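You operate a simulated robot arm through the tools that you are given. There is no shell and no other tool. Be economical: measure what you need, move in short steps, check, and stop when the job is done.

You run a simulated robot arm. Do the job below in one go: nothing can be reset, and whatever is moved stays where it is left.

Task
Put the red foot peg from the top of the shelf cart on top of the oak block and the yellow foot peg on top of the green rubber spring there.
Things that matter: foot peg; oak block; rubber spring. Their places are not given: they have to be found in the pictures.

Only the result counts: the job must be done as asked and must still hold three seconds after the hand-in. Knocking over, shifting, dropping, spilling or breaking anything else fails it.

Robot
A 6-joint arm with a two-finger parallel gripper, fixed in place. Base frame: the origin is at the foot of the arm, x ahead of it, y to its left, z up; the work surface is at about z = 0.82. Readings come in m, degrees, newtons and seconds.
With the tool pointing down near the work surface it reaches from about 0.26 to 0.68 m from the base axis. Its first joint turns from -66.0 to 66.0 degrees. Payload 2.9 kg.
Tool frame: the origin (TCP) lies between the finger pads and is the grasp point; the fingertips stand 0.03 m ahead of it; z points along the fingers, y is the line along which they close. Largest opening 0.11 m; finger width 0.02, thickness 0.01; the body of the gripper, 0.048 by 0.112 m, starts 0.055 m behind the TCP.
Orientation is that of the tool frame in the base frame, as a unit quaternion [x, y, z, w]. With the fingers straight down and closing along the base's y, the tool's x points along the base's -x, its y along +y and its z along -z.

Tools
- The arm moves only by the tool apply_moves. Its argument "plan" is a list of rows, each a list of 7 numbers: the shift along the tool's x, y, z in m, then the turn, a rotation vector about the tool's x, y, z in degrees, then the opening, from 0 (shut) to 1 (fully open). In form: [[x, y, z, wx, wy, wz, hand], ...]. A call has 1 to 20 rows; each row shifts and turns the commanded pose from where the row before left it, along the tool's axes as they then stand. Each row takes 0.2 s and may step no farther than 0.05 m and 8.6 degrees from the row before; otherwise, or with a gripper value out of range, the whole call is refused. Where a pose cannot be reached the arm comes as near as it can. A force on the tool above 40 N (or 10 N above the force at the start of the call, whichever is more), or a blocked arm, ends the call early, and 0.2 s more pass. The fingers move at their own pace (about 0.108 m/s each) and stop on an object; they squeeze with about 32 N. The grip force told is the motor's: it shows also when the fingers shut on nothing. Time passes only in rows, and 0.2 s behind the last, so rows that do not move let the fingers close. The reply holds the time, the measured pose of the TCP, the force on the tool along the base axes, the opening and the grip force, in the units named above and with some noise.
- Cameras (640 x 400 px; columns grow to the right, rows downward): "scene" is fixed at [0.0886, 0.4292, 1.3862]; the picture's right is [-0.75, -0.66, 0.00], its down [-0.27, 0.31, -0.91] and it looks along [0.60, -0.68, -0.41] (base axes); focal length 362 px, centre (320, 200). "wrist" rides on the gripper at [-0.036, 0, -0.057] in the tool frame; the picture's right is [0.00, -1.00, 0.00], its down [0.97, 0.00, -0.24] and it looks along [0.24, 0.00, 0.97] (tool axes); focal length 218 px, centre (320, 200).
- camera(camera): a new picture of that camera. It takes no simulated time.
- pixel_to_xyz(camera, pixels): there is no depth. For up to 12 entries [column, row, z] of the newest picture of that camera ("zoom" is the newest enlarged one), the place [x, y] in the base frame at which the ray of that pixel passes the height z, good to about 0.003 m, but the place of the scene camera against the robot may be out by one fixed shift of up to 0.025 m in any direction. It takes no simulated time.
- zoom(camera, box): a new picture of the part [left, top, right, bottom] of that camera's present view, enlarged. It takes no simulated time.
- finish_job(): hands the job in; it is judged then, once.

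Keep the steps short. Do not move on a guess: measure, check each grasp and each placing, and mend mistakes. In all there are 60 turns and 22 pictures (those below and enlarged ones count). Leave the gripper open and the arm clear of the work at the hand-in unless told otherwise, and finish with a single line.

The tools are called by a JSON object that holds its "api" and its "payload". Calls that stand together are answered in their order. apply_moves: Moves the arm, as the interface text tells. Its arguments: {"type":"object","properties":{"plan":{"type":"array","items":{"type":"array","items":{"type":"number"}}}},"required":["plan"]} The other tools are called the same way: camera (camera) takes a picture; pixel_to_xyz (camera, pixels) gives the place at which the rays of pixels pass given heights; zoom (camera, box) takes an enlarged picture of a part of a camera's view; finish_job () hands the job in.

At the start:

```text
time_s: 0.0
ee_pos: [0.3593, -0.2633, 1.1998]
orientation: [0.0, 1.0, 0.0, 0.0]
force: [0.4, -0.3, -0.1]
gripper_width: 0.1101
gripper_force: 0.1
```

scene: 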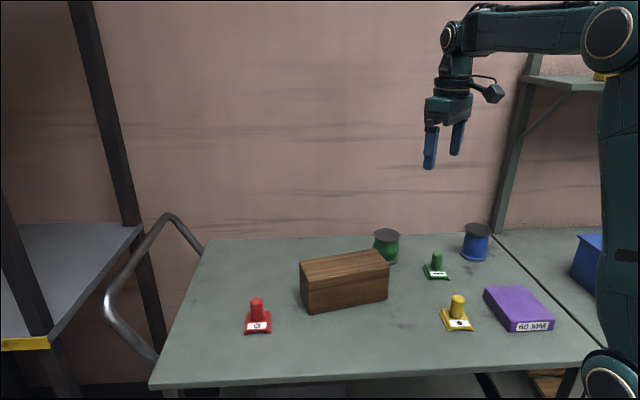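
wrist: 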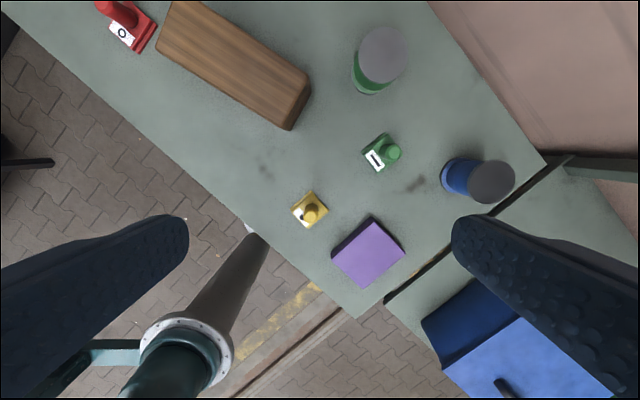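

I see red, yellow and green pegs, the oak block, green and blue springs and a purple box. I'll zoom in on the details and measure from the wrist view.

{"api": "zoom", "payload": {"camera": "scene", "box": [230, 220, 400, 340]}}

{"api": "zoom", "payload": {"camera": "scene", "box": [360, 215, 560, 340]}}

{"api": "pixel_to_xyz", "payload": {"camera": "wrist", "pixels": [[132, 48, 0.82], [145, 52, 0.825], [156, 18, 0.825], [172, 0, 0.9], [157, 46, 0.9], [309, 79, 0.9], [290, 130, 0.9], [383, 55, 0.9], [311, 213, 0.86], [310, 210, 0.825], [391, 152, 0.86], [492, 181, 0.9]]}}

{"api": "pixel_to_xyz", "payload": {"camera": "scene", "pixels": [[257, 300, 0.87], [257, 326, 0.82], [458, 297, 0.87], [457, 322, 0.82], [386, 233, 0.9], [386, 260, 0.82], [306, 314, 0.82], [388, 298, 0.82], [300, 262, 0.9], [389, 265, 0.9], [375, 250, 0.9], [309, 283, 0.9]]}}

```text
3.33 times, centred on (315, 280) of scene
```

zoom: 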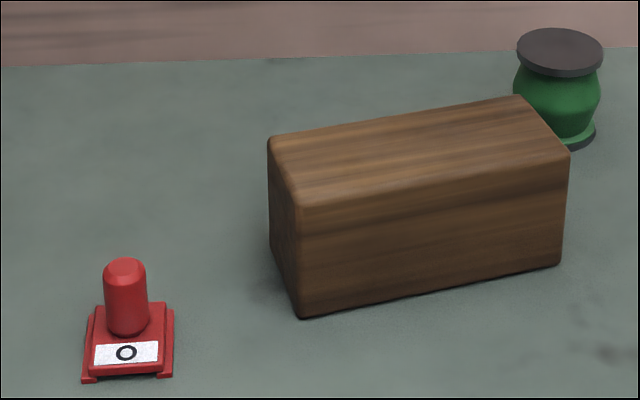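

```text
3.20 times, centred on (460, 278) of scene
```

zoom: 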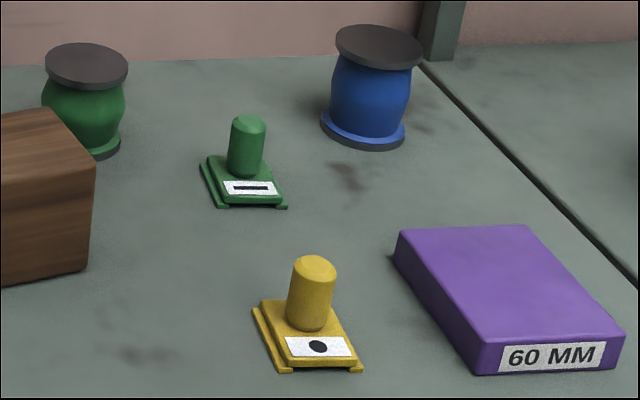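

```text
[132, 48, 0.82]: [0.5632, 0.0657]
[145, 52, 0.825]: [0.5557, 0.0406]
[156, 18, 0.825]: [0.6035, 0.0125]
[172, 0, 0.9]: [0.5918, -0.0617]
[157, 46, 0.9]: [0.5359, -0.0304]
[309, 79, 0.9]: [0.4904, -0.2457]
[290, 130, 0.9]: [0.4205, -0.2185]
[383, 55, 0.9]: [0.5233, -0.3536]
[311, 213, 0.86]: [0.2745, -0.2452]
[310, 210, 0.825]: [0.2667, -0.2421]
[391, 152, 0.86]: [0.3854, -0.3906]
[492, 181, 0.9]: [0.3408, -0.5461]
```

```text
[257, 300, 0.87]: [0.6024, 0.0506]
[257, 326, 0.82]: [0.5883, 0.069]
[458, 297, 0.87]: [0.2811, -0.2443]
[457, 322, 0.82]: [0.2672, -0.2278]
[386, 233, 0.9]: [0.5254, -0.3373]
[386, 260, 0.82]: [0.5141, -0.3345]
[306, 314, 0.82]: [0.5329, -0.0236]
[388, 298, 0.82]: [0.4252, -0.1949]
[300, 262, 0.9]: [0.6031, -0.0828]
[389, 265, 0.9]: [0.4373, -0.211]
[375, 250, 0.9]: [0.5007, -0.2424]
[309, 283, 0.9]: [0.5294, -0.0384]
```

Wrist and scene readings agree to about 2 cm. Red peg is near (0.59, 0.05), yellow near (0.27, -0.24), the green spring near (0.52, -0.35), and the block centre near (0.51, -0.14). I'll move above the red peg for a closer look.

{"api": "apply_moves", "payload": {"plan": [[-0.02, 0.031, 0.015, 0, 0, 0, 0.7], [-0.02, 0.031, 0.015, 0, 0, 0, 0.7], [-0.02, 0.031, 0.015, 0, 0, 0, 0.7], [-0.02, 0.031, 0.015, 0, 0, 0, 0.7], [-0.02, 0.031, 0.015, 0, 0, 0, 0.7], [-0.02, 0.031, 0.015, 0, 0, 0, 0.7], [-0.02, 0.031, 0.015, 0, 0, 0, 0.7], [-0.02, 0.031, 0.015, 0, 0, 0, 0.7], [-0.02, 0.031, 0.015, 0, 0, 0, 0.7], [-0.02, 0.031, 0.015, 0, 0, 0, 0.7], [0, 0, 0, 0, 0, 0, 0.7]]}}

{"api": "camera", "payload": {"camera": "wrist"}}

```text
time_s: 2.4
ee_pos: [0.5609, 0.0507, 1.0502]
orientation: [0.001, 1.0, 0.0, -0.001]
force: [-0.3, -0.8, -0.6]
gripper_width: 0.0769
gripper_force: 0.1
```

```text
17 pictures are left
```

wrist: 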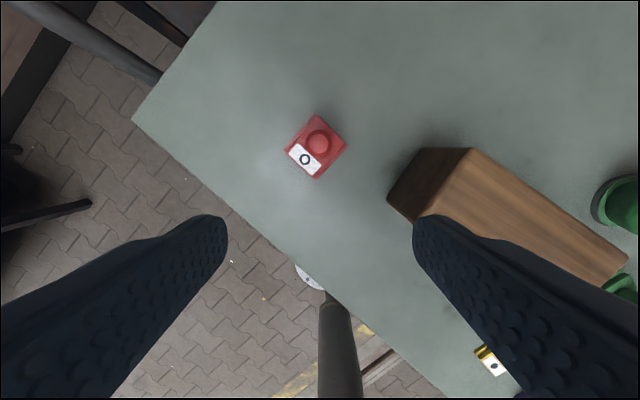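

The red post top is at about (318,141), and its plate and the block corners are visible. I'll measure these.

{"api": "pixel_to_xyz", "payload": {"camera": "wrist", "pixels": [[318, 141, 0.87], [318, 141, 0.88], [345, 150, 0.825], [317, 116, 0.825], [287, 152, 0.825], [317, 179, 0.825], [469, 149, 0.9], [469, 149, 0.89], [628, 262, 0.9], [628, 262, 0.89], [387, 199, 0.82], [415, 217, 0.9]]}}

```text
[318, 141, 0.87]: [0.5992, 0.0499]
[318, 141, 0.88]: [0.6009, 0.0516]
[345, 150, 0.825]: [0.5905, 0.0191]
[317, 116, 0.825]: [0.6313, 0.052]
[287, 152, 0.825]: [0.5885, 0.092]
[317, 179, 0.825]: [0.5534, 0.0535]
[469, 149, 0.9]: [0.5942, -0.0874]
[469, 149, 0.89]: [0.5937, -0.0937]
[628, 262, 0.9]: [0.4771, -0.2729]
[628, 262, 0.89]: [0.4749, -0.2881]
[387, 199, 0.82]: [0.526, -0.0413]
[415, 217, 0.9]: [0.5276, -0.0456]
```

The red post is at (0.600, 0.051) and about 25 mm thick, with its top near 0.873. I'll centre over it, go down to z = 0.94 and check.

{"api": "apply_moves", "payload": {"plan": [[-0.039, 0, 0.02, 0, 0, 0, 0.7], [0, 0, 0.045, 0, 0, 0, 0.7], [0, 0, 0.045, 0, 0, 0, 0.7], [0, 0, 0, 0, 0, 0, 0.7]]}}

{"api": "camera", "payload": {"camera": "wrist"}}

```text
time_s: 3.4
ee_pos: [0.5989, 0.0499, 0.9394]
orientation: [-0.001, 1.0, 0.0, 0.0]
force: [0.0, 0.4, 0.0]
gripper_width: 0.0772
gripper_force: 0.1
```

```text
16 pictures are left
```

wrist: 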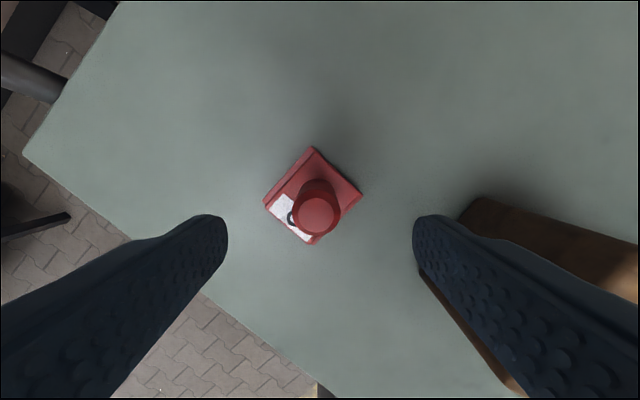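

The post top is at (319,216), centred under the fingers. I'll go down to z = 0.872 and close.

{"api": "apply_moves", "payload": {"plan": [[-0.002, 0, 0.034, 0, 0, 0, 0.7], [0, 0, 0.033, 0, 0, 0, 0.7], [0, 0, 0, 0, 0, 0, 0.7], [0, 0, 0, 0, 0, 0, 0.1], [0, 0, 0, 0, 0, 0, 0.0], [0, 0, 0, 0, 0, 0, 0.0], [0, 0, 0, 0, 0, 0, 0.0]]}}

{"api": "camera", "payload": {"camera": "wrist"}}

```text
time_s: 5.0
ee_pos: [0.6, 0.0491, 0.8725]
orientation: [0.0, 1.0, 0.001, 0.0]
force: [-0.3, 0.0, 0.3]
gripper_width: 0.0267
gripper_force: 32.5
```

```text
15 pictures are left
```

wrist: 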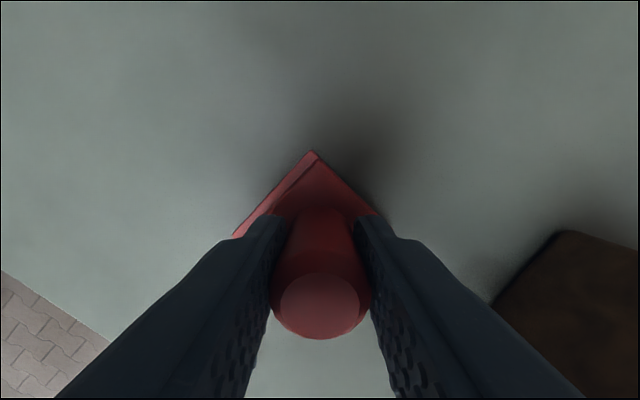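

Gripped at 26.7 mm, with the peg bottom about 0.0525 below the TCP. I'll lift and carry it over the block, staying high.

{"api": "apply_moves", "payload": {"plan": [[0, 0, 0.0, 0, 0, 0, 0], [0, 0, -0.03, 0, 0, 0, 0], [0, 0, -0.05, 0, 0, 0, 0], [0, 0, -0.05, 0, 0, 0, 0], [0, 0, -0.05, 0, 0, 0, 0], [0.018, -0.038, 0, 0, 0, 0, 0], [0.018, -0.038, 0, 0, 0, 0, 0], [0.018, -0.038, 0, 0, 0, 0, 0], [0.018, -0.038, 0, 0, 0, 0, 0], [0.018, -0.038, 0, 0, 0, 0, 0], [0, 0, 0, 0, 0, 0, 0]]}}

{"api": "camera", "payload": {"camera": "wrist"}}

{"api": "camera", "payload": {"camera": "scene"}}

```text
time_s: 7.4
ee_pos: [0.5112, -0.1448, 1.0531]
orientation: [0.0, 1.0, 0.0, 0.0]
force: [-0.4, 0.8, -0.1]
gripper_width: 0.0266
gripper_force: 32.3
```

```text
14 pictures are left
```

wrist: 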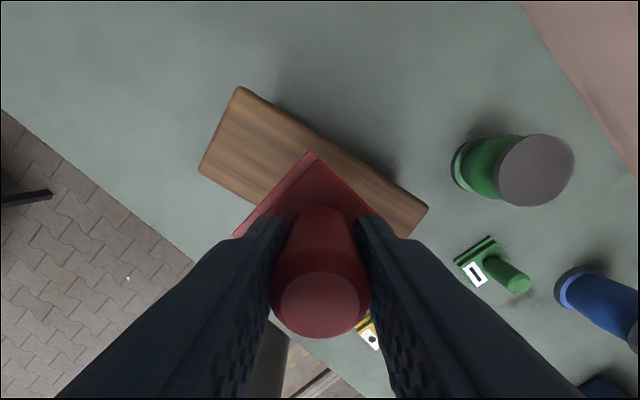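

```text
13 pictures are left
```

scene: 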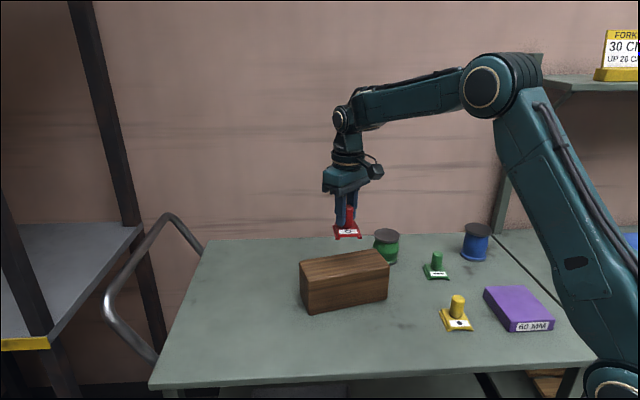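

The block's top corners are at (238,87), (199,172) and (428,207), and the spring top is at (535,170). I'll measure them at candidate heights.

{"api": "pixel_to_xyz", "payload": {"camera": "wrist", "pixels": [[238, 87, 0.9], [238, 87, 0.915], [199, 172, 0.9], [199, 172, 0.915], [428, 207, 0.9], [428, 207, 0.915], [535, 170, 0.9], [535, 170, 0.92], [535, 170, 0.88]]}}

{"api": "pixel_to_xyz", "payload": {"camera": "scene", "pixels": [[309, 283, 0.9], [309, 283, 0.915], [389, 265, 0.9], [389, 265, 0.915], [375, 250, 0.9], [375, 250, 0.915], [300, 262, 0.9], [300, 262, 0.915], [386, 233, 0.9], [386, 233, 0.92]]}}

```text
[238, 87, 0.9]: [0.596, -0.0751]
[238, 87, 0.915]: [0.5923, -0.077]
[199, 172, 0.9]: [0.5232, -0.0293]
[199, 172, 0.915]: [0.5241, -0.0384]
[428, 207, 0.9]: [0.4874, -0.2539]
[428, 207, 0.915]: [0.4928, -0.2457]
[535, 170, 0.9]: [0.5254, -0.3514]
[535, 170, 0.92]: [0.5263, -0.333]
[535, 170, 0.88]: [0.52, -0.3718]
```

```text
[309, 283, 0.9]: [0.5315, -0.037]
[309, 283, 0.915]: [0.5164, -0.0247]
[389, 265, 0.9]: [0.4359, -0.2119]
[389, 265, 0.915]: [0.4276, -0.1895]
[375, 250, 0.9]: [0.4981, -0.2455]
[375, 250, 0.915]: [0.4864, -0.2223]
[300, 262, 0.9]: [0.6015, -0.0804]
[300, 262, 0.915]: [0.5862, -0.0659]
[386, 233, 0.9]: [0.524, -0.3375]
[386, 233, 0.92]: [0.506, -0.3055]
```

The readings agree on a block top at z ≈ 0.914 with its centre at (0.508, -0.142). The plate centre sits about 1 cm to -x of the post, so I'll target TCP (0.517, -0.145). I'll shift, turn 14° to line up the plate, and descend to 0.976.

{"api": "apply_moves", "payload": {"plan": [[-0.006, 0, 0, 0, 0, 0, 0], [0, 0, 0, 0, 0, -7, 0], [0, 0, 0, 0, 0, -7, 0], [0, 0, 0.04, 0, 0, 0, 0], [0, 0, 0.03, 0, 0, 0, 0], [0, 0, 0.006, 0, 0, 0, 0], [0, 0, 0, 0, 0, 0, 0]]}}

{"api": "camera", "payload": {"camera": "wrist"}}

{"api": "zoom", "payload": {"camera": "scene", "box": [280, 200, 440, 320]}}

```text
time_s: 9.0
ee_pos: [0.5195, -0.1401, 0.9751]
orientation: [-0.122, 0.992, 0.0, 0.0]
force: [-0.2, 0.4, -0.7]
gripper_width: 0.0269
gripper_force: 31.9
```

```text
12 pictures are left
```

wrist: 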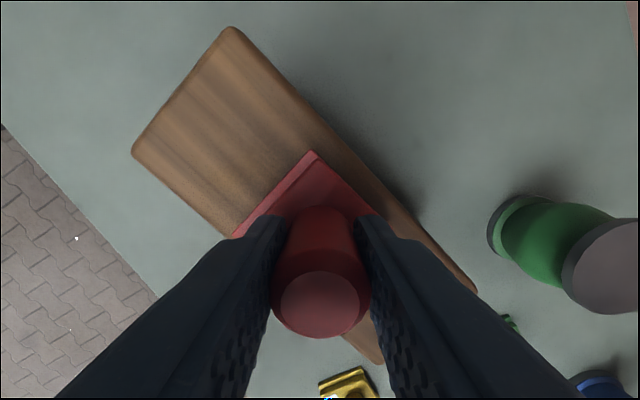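

```text
3.33 times, centred on (360, 260) of scene
```

zoom: 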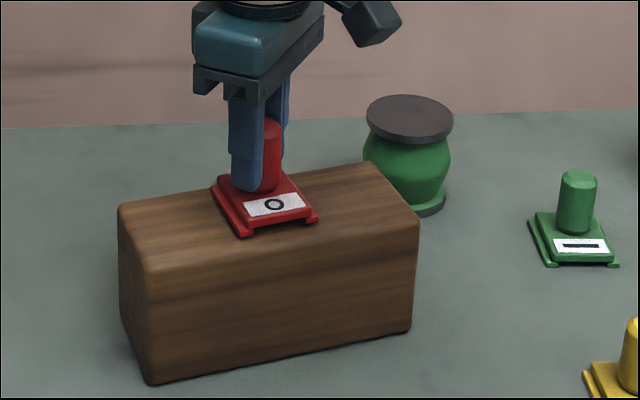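

The plate is lined up but sits a little to the -x side of the block. I'll shift 6 mm toward (+x, -y) and ease down with a force check.

{"api": "apply_moves", "payload": {"plan": [[-0.004, -0.005, 0, 0, 0, 0, 0], [0, 0, 0.003, 0, 0, 0, 0], [0, 0, 0.002, 0, 0, 0, 0], [0, 0, 0.001, 0, 0, 0, 0], [0, 0, 0, 0, 0, 0, 0]]}}

```text
time_s: 10.2
ee_pos: [0.5231, -0.1469, 0.9705]
orientation: [-0.123, 0.992, 0.0, 0.002]
force: [-3.1, 7.4, 21.8]
gripper_width: 0.0268
gripper_force: 31.9
```

Contact: 22 N at TCP z = 0.9705. I'll ease back about 1 mm and check.

{"api": "apply_moves", "payload": {"plan": [[0, 0, -0.001, 0, 0, 0, 0], [0, 0, 0, 0, 0, 0, 0]]}}

{"api": "zoom", "payload": {"camera": "scene", "box": [280, 200, 440, 320]}}

```text
time_s: 10.8
ee_pos: [0.5244, -0.1469, 0.9707]
orientation: [-0.122, 0.993, 0.0, 0.0]
force: [1.8, 6.7, 17.7]
gripper_width: 0.0267
gripper_force: 31.3
```

```text
3.33 times, centred on (360, 260) of scene
```

zoom: 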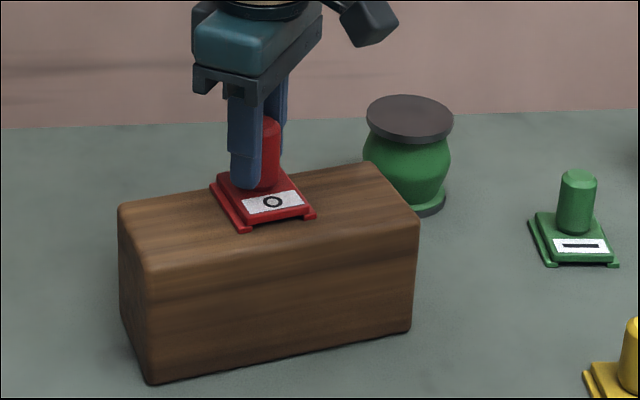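

The peg is seated on the block, which hasn't moved. I'll ease 1 mm more, open, and rise straight up.

{"api": "apply_moves", "payload": {"plan": [[0, 0, -0.001, 0, 0, 0, 0], [0, 0, 0, 0, 0, 0, 0.45], [0, 0, 0, 0, 0, 0, 0.6], [0, 0, 0, 0, 0, 0, 0.6], [0, 0, -0.03, 0, 0, 0, 0.6], [0, 0, -0.05, 0, 0, 0, 0.6], [0, 0, -0.05, 0, 0, 0, 0.6], [0, 0, 0, 0, 0, 0, 0.7]]}}

{"api": "camera", "payload": {"camera": "wrist"}}

```text
time_s: 12.6
ee_pos: [0.5227, -0.1469, 1.1023]
orientation: [-0.122, 0.993, 0.0, 0.0]
force: [0.2, 0.3, 0.1]
gripper_width: 0.0771
gripper_force: 0.0
```

```text
9 pictures are left
```

wrist: 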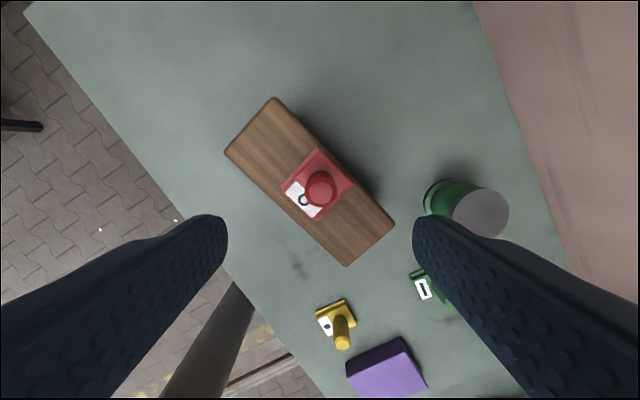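

The red peg stands well on the block. Next I'll measure the spring top at about (481,213) and the yellow peg from this view.

{"api": "pixel_to_xyz", "payload": {"camera": "wrist", "pixels": [[481, 213, 0.89], [481, 213, 0.9], [481, 213, 0.91], [342, 341, 0.88], [335, 318, 0.83], [319, 188, 0.98]]}}

```text
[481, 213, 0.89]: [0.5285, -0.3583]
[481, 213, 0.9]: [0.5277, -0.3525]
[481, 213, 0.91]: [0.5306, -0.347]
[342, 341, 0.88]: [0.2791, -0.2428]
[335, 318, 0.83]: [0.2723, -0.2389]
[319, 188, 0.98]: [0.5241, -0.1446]
```

The spring top is at about (0.525, -0.353, 0.90) and the yellow post at about (0.276, -0.242). I'll turn back 14°, move over the yellow peg, and look.

{"api": "apply_moves", "payload": {"plan": [[0, 0, 0, 0, 0, 7, 0.7], [0, 0, 0, 0, 0, 7, 0.7], [0.04, -0.016, 0, 0, 0, 0, 0.7], [0.04, -0.016, 0, 0, 0, 0, 0.7], [0.04, -0.016, 0, 0, 0, 0, 0.7], [0.04, -0.016, 0, 0, 0, 0, 0.7], [0.04, -0.016, 0.02, 0, 0, 0, 0.7], [0.04, -0.016, 0.04, 0, 0, 0, 0.7], [0.007, 0, 0.04, 0, 0, 0, 0.7], [0, 0, 0.04, 0, 0, 0, 0.7], [0, 0, 0, 0, 0, 0, 0.7]]}}

{"api": "camera", "payload": {"camera": "wrist"}}

```text
refused: row 8 steps farther than a row can; nothing moved
```

```text
8 pictures are left
```

wrist: 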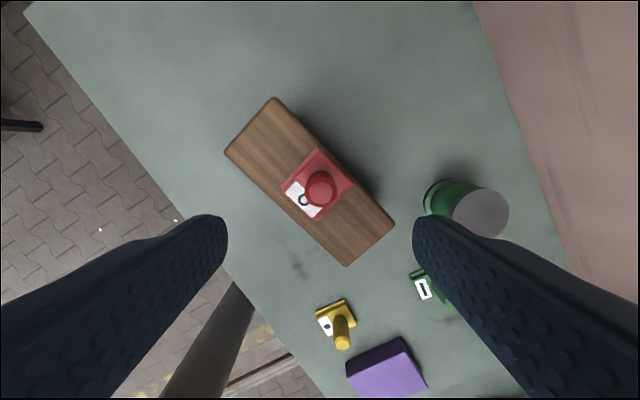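

One row was too long and nothing moved. I'll resend with shorter steps.

{"api": "apply_moves", "payload": {"plan": [[0, 0, 0, 0, 0, 7, 0.7], [0, 0, 0, 0, 0, 7, 0.7], [0.04, -0.016, 0, 0, 0, 0, 0.7], [0.04, -0.016, 0, 0, 0, 0, 0.7], [0.04, -0.016, 0, 0, 0, 0, 0.7], [0.04, -0.016, 0, 0, 0, 0, 0.7], [0.04, -0.016, 0, 0, 0, 0, 0.7], [0.04, -0.016, 0, 0, 0, 0, 0.7], [0.007, 0, 0.04, 0, 0, 0, 0.7], [0, 0, 0.04, 0, 0, 0, 0.7], [0, 0, 0.03, 0, 0, 0, 0.7], [0, 0, 0.03, 0, 0, 0, 0.7], [0, 0, 0, 0, 0, 0, 0.7]]}}

```text
time_s: 15.4
ee_pos: [0.2768, -0.2416, 0.9608]
orientation: [-0.001, 1.0, -0.001, 0.0]
force: [0.0, 0.5, 0.6]
gripper_width: 0.077
gripper_force: 0.0
```

Now I'll look at the yellow peg from here.

{"api": "camera", "payload": {"camera": "wrist"}}

{"api": "pixel_to_xyz", "payload": {"camera": "wrist", "pixels": [[320, 200, 0.89]]}}

```text
7 pictures are left
```

wrist: 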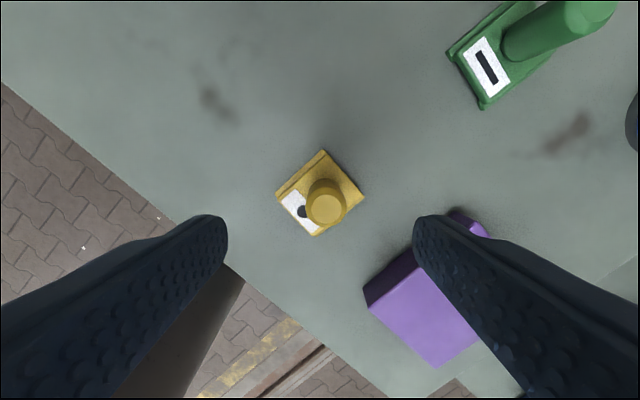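

```text
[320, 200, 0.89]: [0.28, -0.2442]
```

The yellow post is at about (0.276, -0.245) and the purple box is well clear of the fingers. I'll go down to 0.8725 and grip.

{"api": "apply_moves", "payload": {"plan": [[0.001, -0.003, 0.03, 0, 0, 0, 0.7], [0, 0, 0.03, 0, 0, 0, 0.7], [0, 0, 0.028, 0, 0, 0, 0.7], [0, 0, 0, 0, 0, 0, 0.7], [0, 0, 0, 0, 0, 0, 0.1], [0, 0, 0, 0, 0, 0, 0.0], [0, 0, 0, 0, 0, 0, 0.0], [0, 0, 0, 0, 0, 0, 0.0]]}}

```text
time_s: 17.2
ee_pos: [0.2759, -0.246, 0.8735]
orientation: [0.0, 1.0, 0.0, 0.0]
force: [0.2, -0.4, -0.1]
gripper_width: 0.0268
gripper_force: 32.0
```

Gripped at 26.8 mm. I'll lift 0.18 m and carry it over the green spring.

{"api": "apply_moves", "payload": {"plan": [[0, 0, -0.03, 0, 0, 0, 0], [0, 0, -0.05, 0, 0, 0, 0], [0, 0, -0.05, 0, 0, 0, 0], [0, 0, -0.05, 0, 0, 0, 0], [-0.036, -0.0156, 0, 0, 0, 0, 0], [-0.036, -0.0156, 0, 0, 0, 0, 0], [-0.036, -0.0156, 0, 0, 0, 0, 0], [-0.036, -0.0156, 0, 0, 0, 0, 0], [-0.036, -0.0156, 0, 0, 0, 0, 0], [-0.036, -0.0156, 0, 0, 0, 0, 0], [-0.036, -0.0156, 0, 0, 0, 0, 0], [0, 0, 0.04, 0, 0, 0, 0], [0, 0, 0.03, 0, 0, 0, 0], [0, 0, 0, 0, 0, 0, 0]]}}

{"api": "camera", "payload": {"camera": "wrist"}}

{"api": "zoom", "payload": {"camera": "scene", "box": [330, 180, 450, 280]}}

```text
time_s: 20.2
ee_pos: [0.5257, -0.356, 0.9789]
orientation: [0.0, 1.0, 0.0, 0.0]
force: [0.5, 0.1, -0.3]
gripper_width: 0.0266
gripper_force: 32.1
```

```text
6 pictures are left
```

wrist: 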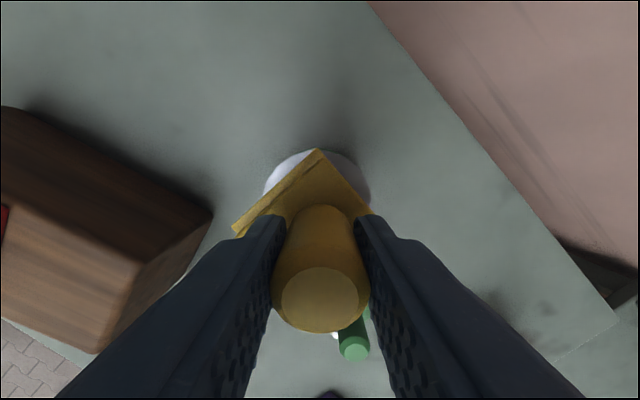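

```text
4.00 times, centred on (390, 230) of scene
```

zoom: 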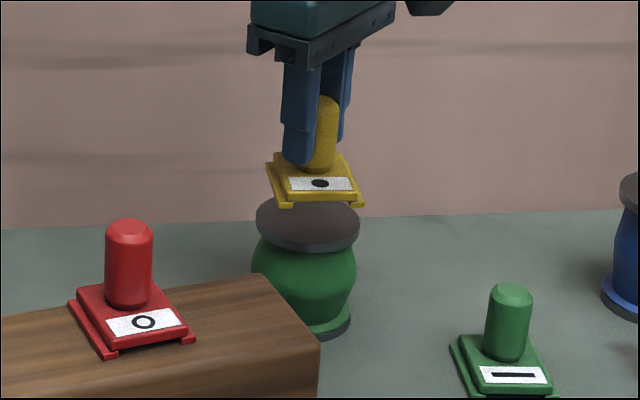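

The plate is nearly centred on the spring and needs about 4 mm toward +x. I'll shift it and lower 18 mm, just above the top.

{"api": "apply_moves", "payload": {"plan": [[-0.004, 0, 0.006, 0, 0, 0, 0], [0, 0, 0.006, 0, 0, 0, 0], [0, 0, 0.004, 0, 0, 0, 0], [0, 0, 0.002, 0, 0, 0, 0], [0, 0, 0, 0, 0, 0, 0]]}}

{"api": "zoom", "payload": {"camera": "scene", "box": [345, 190, 425, 270]}}

```text
time_s: 21.4
ee_pos: [0.5287, -0.3551, 0.9633]
orientation: [0.0, 1.0, 0.0, -0.001]
force: [1.0, 0.2, -0.6]
gripper_width: 0.0268
gripper_force: 32.6
```

```text
5.00 times, centred on (385, 230) of scene
```

zoom: 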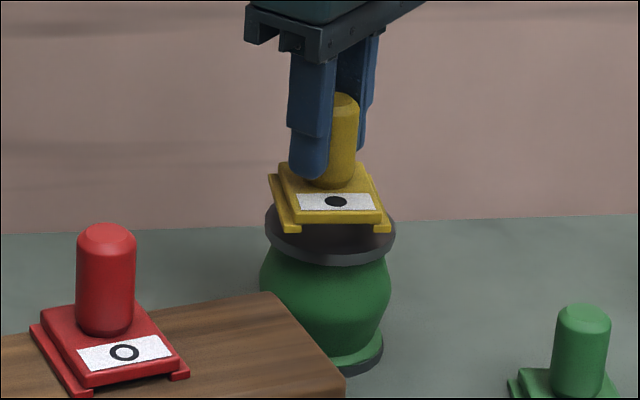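

It's centred with a small gap left. I'll lower in 1 mm rows and watch the force.

{"api": "apply_moves", "payload": {"plan": [[0, 0, 0.0015, 0, 0, 0, 0], [0, 0, 0.0015, 0, 0, 0, 0], [0, 0, 0.001, 0, 0, 0, 0], [0, 0, 0, 0, 0, 0, 0]]}}

```text
time_s: 22.4
ee_pos: [0.5286, -0.3546, 0.9598]
orientation: [-0.001, 1.0, 0.0, 0.0]
force: [-0.1, -0.1, 0.1]
gripper_width: 0.0267
gripper_force: 31.7
```

No contact yet, so I'll continue down gently.

{"api": "apply_moves", "payload": {"plan": [[0, 0, 0.001, 0, 0, 0, 0], [0, 0, 0.001, 0, 0, 0, 0], [0, 0, 0, 0, 0, 0, 0]]}}

```text
time_s: 23.2
ee_pos: [0.5301, -0.3544, 0.9589]
orientation: [0.0, 1.0, 0.0, -0.001]
force: [-0.5, 0.6, -0.3]
gripper_width: 0.0267
gripper_force: 32.4
```

{"api": "apply_moves", "payload": {"plan": [[0, 0, 0.001, 0, 0, 0, 0], [0, 0, 0.001, 0, 0, 0, 0], [0, 0, 0, 0, 0, 0, 0]]}}

```text
time_s: 24.0
ee_pos: [0.5302, -0.3529, 0.9572]
orientation: [0.0, 1.0, 0.0, 0.0]
force: [0.1, 0.2, 0.2]
gripper_width: 0.027
gripper_force: 32.1
```

Still free. I'll go down 1 mm more at a time.

{"api": "apply_moves", "payload": {"plan": [[0, 0, 0.001, 0, 0, 0, 0], [0, 0, 0.001, 0, 0, 0, 0], [0, 0, 0, 0, 0, 0, 0]]}}

{"api": "zoom", "payload": {"camera": "scene", "box": [345, 190, 425, 270]}}

```text
time_s: 24.8
ee_pos: [0.5309, -0.3536, 0.9566]
orientation: [0.0, 1.0, 0.001, 0.001]
force: [-0.5, 0.5, 0.1]
gripper_width: 0.0267
gripper_force: 32.3
```

```text
5.00 times, centred on (385, 230) of scene
```

zoom: 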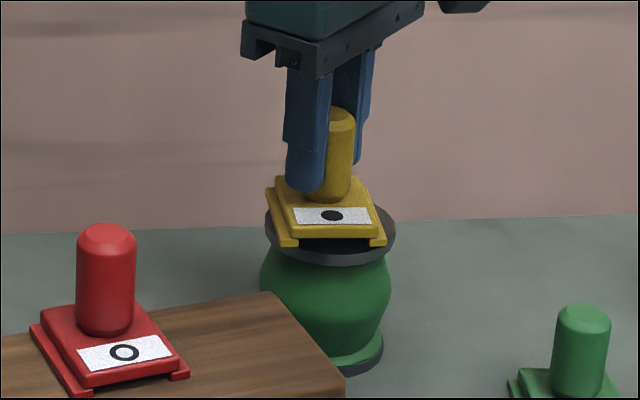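

Still no contact force, so there are likely a few mm left. Continuing.

{"api": "apply_moves", "payload": {"plan": [[0, 0, 0.001, 0, 0, 0, 0], [0, 0, 0.001, 0, 0, 0, 0], [0, 0, 0, 0, 0, 0, 0]]}}

```text
time_s: 25.6
ee_pos: [0.5306, -0.3551, 0.955]
orientation: [0.0, 1.0, 0.0, -0.001]
force: [-0.2, -0.3, -0.2]
gripper_width: 0.0268
gripper_force: 31.6
```

{"api": "apply_moves", "payload": {"plan": [[0, 0, 0.001, 0, 0, 0, 0], [0, 0, 0.001, 0, 0, 0, 0], [0, 0, 0, 0, 0, 0, 0]]}}

```text
time_s: 26.4
ee_pos: [0.53, -0.3548, 0.9531]
orientation: [0.001, 1.0, 0.0, 0.0]
force: [-6.0, 0.7, 11.0]
gripper_width: 0.027
gripper_force: 32.1
```

Contact: 11 N at z = 0.953, which matches a spring top of 0.90. I'll ease 0.7 mm and check.

{"api": "apply_moves", "payload": {"plan": [[0, 0, -0.0007, 0, 0, 0, 0], [0, 0, 0, 0, 0, 0, 0]]}}

{"api": "zoom", "payload": {"camera": "scene", "box": [345, 190, 425, 270]}}

```text
time_s: 27.0
ee_pos: [0.5317, -0.3536, 0.9529]
orientation: [0.0, 1.0, 0.0, 0.0]
force: [-6.4, 0.4, 10.5]
gripper_width: 0.0266
gripper_force: 32.2
```

```text
5.00 times, centred on (385, 230) of scene
```

zoom: 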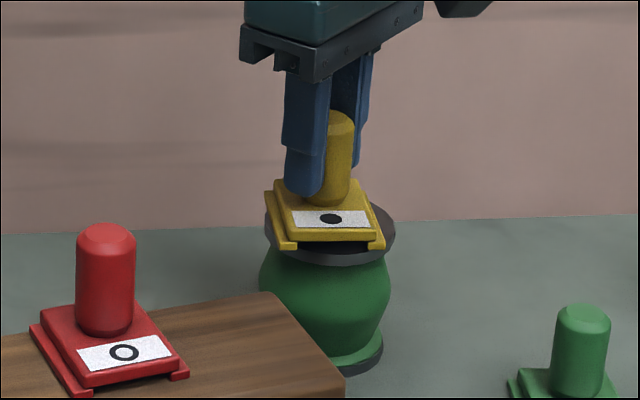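

The peg sits on the disc, centred within about 3 mm. I'll open gently and rise straight up.

{"api": "apply_moves", "payload": {"plan": [[0, 0, -0.0005, 0, 0, 0, 0], [0, 0, 0, 0, 0, 0, 0.4], [0, 0, 0, 0, 0, 0, 0.6], [0, 0, 0, 0, 0, 0, 0.6], [0, 0, -0.03, 0, 0, 0, 0.6], [0, 0, -0.04, 0, 0, 0, 0.6], [0, 0, -0.04, 0, 0, 0, 0.6], [0, 0, -0.03, 0, 0, 0, 0.6], [0, 0, 0, 0, 0, 0, 0.7]]}}

{"api": "camera", "payload": {"camera": "scene"}}

```text
time_s: 29.0
ee_pos: [0.5326, -0.3534, 1.0928]
orientation: [0.0, 1.0, 0.0, 0.0]
force: [0.7, -0.4, -0.6]
gripper_width: 0.0771
gripper_force: 0.0
```

```text
1 pictures are left
```

scene: 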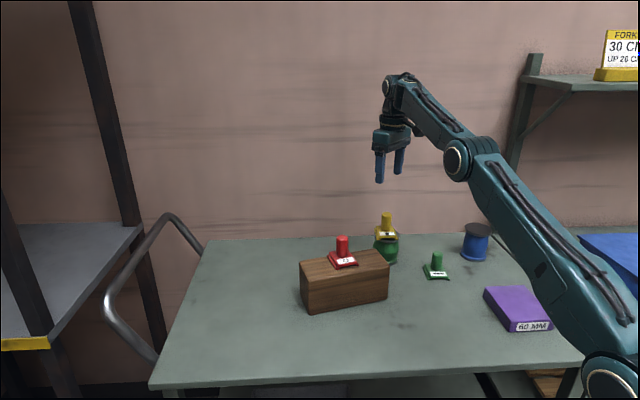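

Both pegs stand. I'll open fully, raise the arm back clear of the work, and take a last look.

{"api": "apply_moves", "payload": {"plan": [[0.04, 0, -0.02, 0, 0, 0, 1], [0.04, 0, -0.02, 0, 0, 0, 1], [0.04, 0, -0.02, 0, 0, 0, 1], [0, 0, 0, 0, 0, 0, 1], [0, 0, 0, 0, 0, 0, 1]]}}

{"api": "zoom", "payload": {"camera": "scene", "box": [290, 190, 450, 320]}}

```text
time_s: 30.2
ee_pos: [0.4104, -0.3504, 1.1527]
orientation: [0.0, 1.0, 0.0, 0.0]
force: [0.8, -0.6, -0.4]
gripper_width: 0.1102
gripper_force: 0.0
```

```text
3.08 times, centred on (370, 255) of scene
```

zoom: 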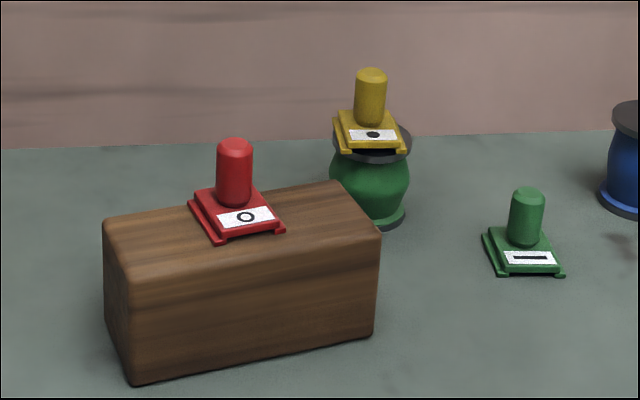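

Both pegs are upright and stable and nothing else has moved, so I'm handing in.

{"api": "finish_job", "payload": {}}

```text
The job is handed in.
```

The red foot peg is standing on the oak block and the yellow foot peg on the green rubber spring; the gripper is open, the arm is clear, and the job is handed in.
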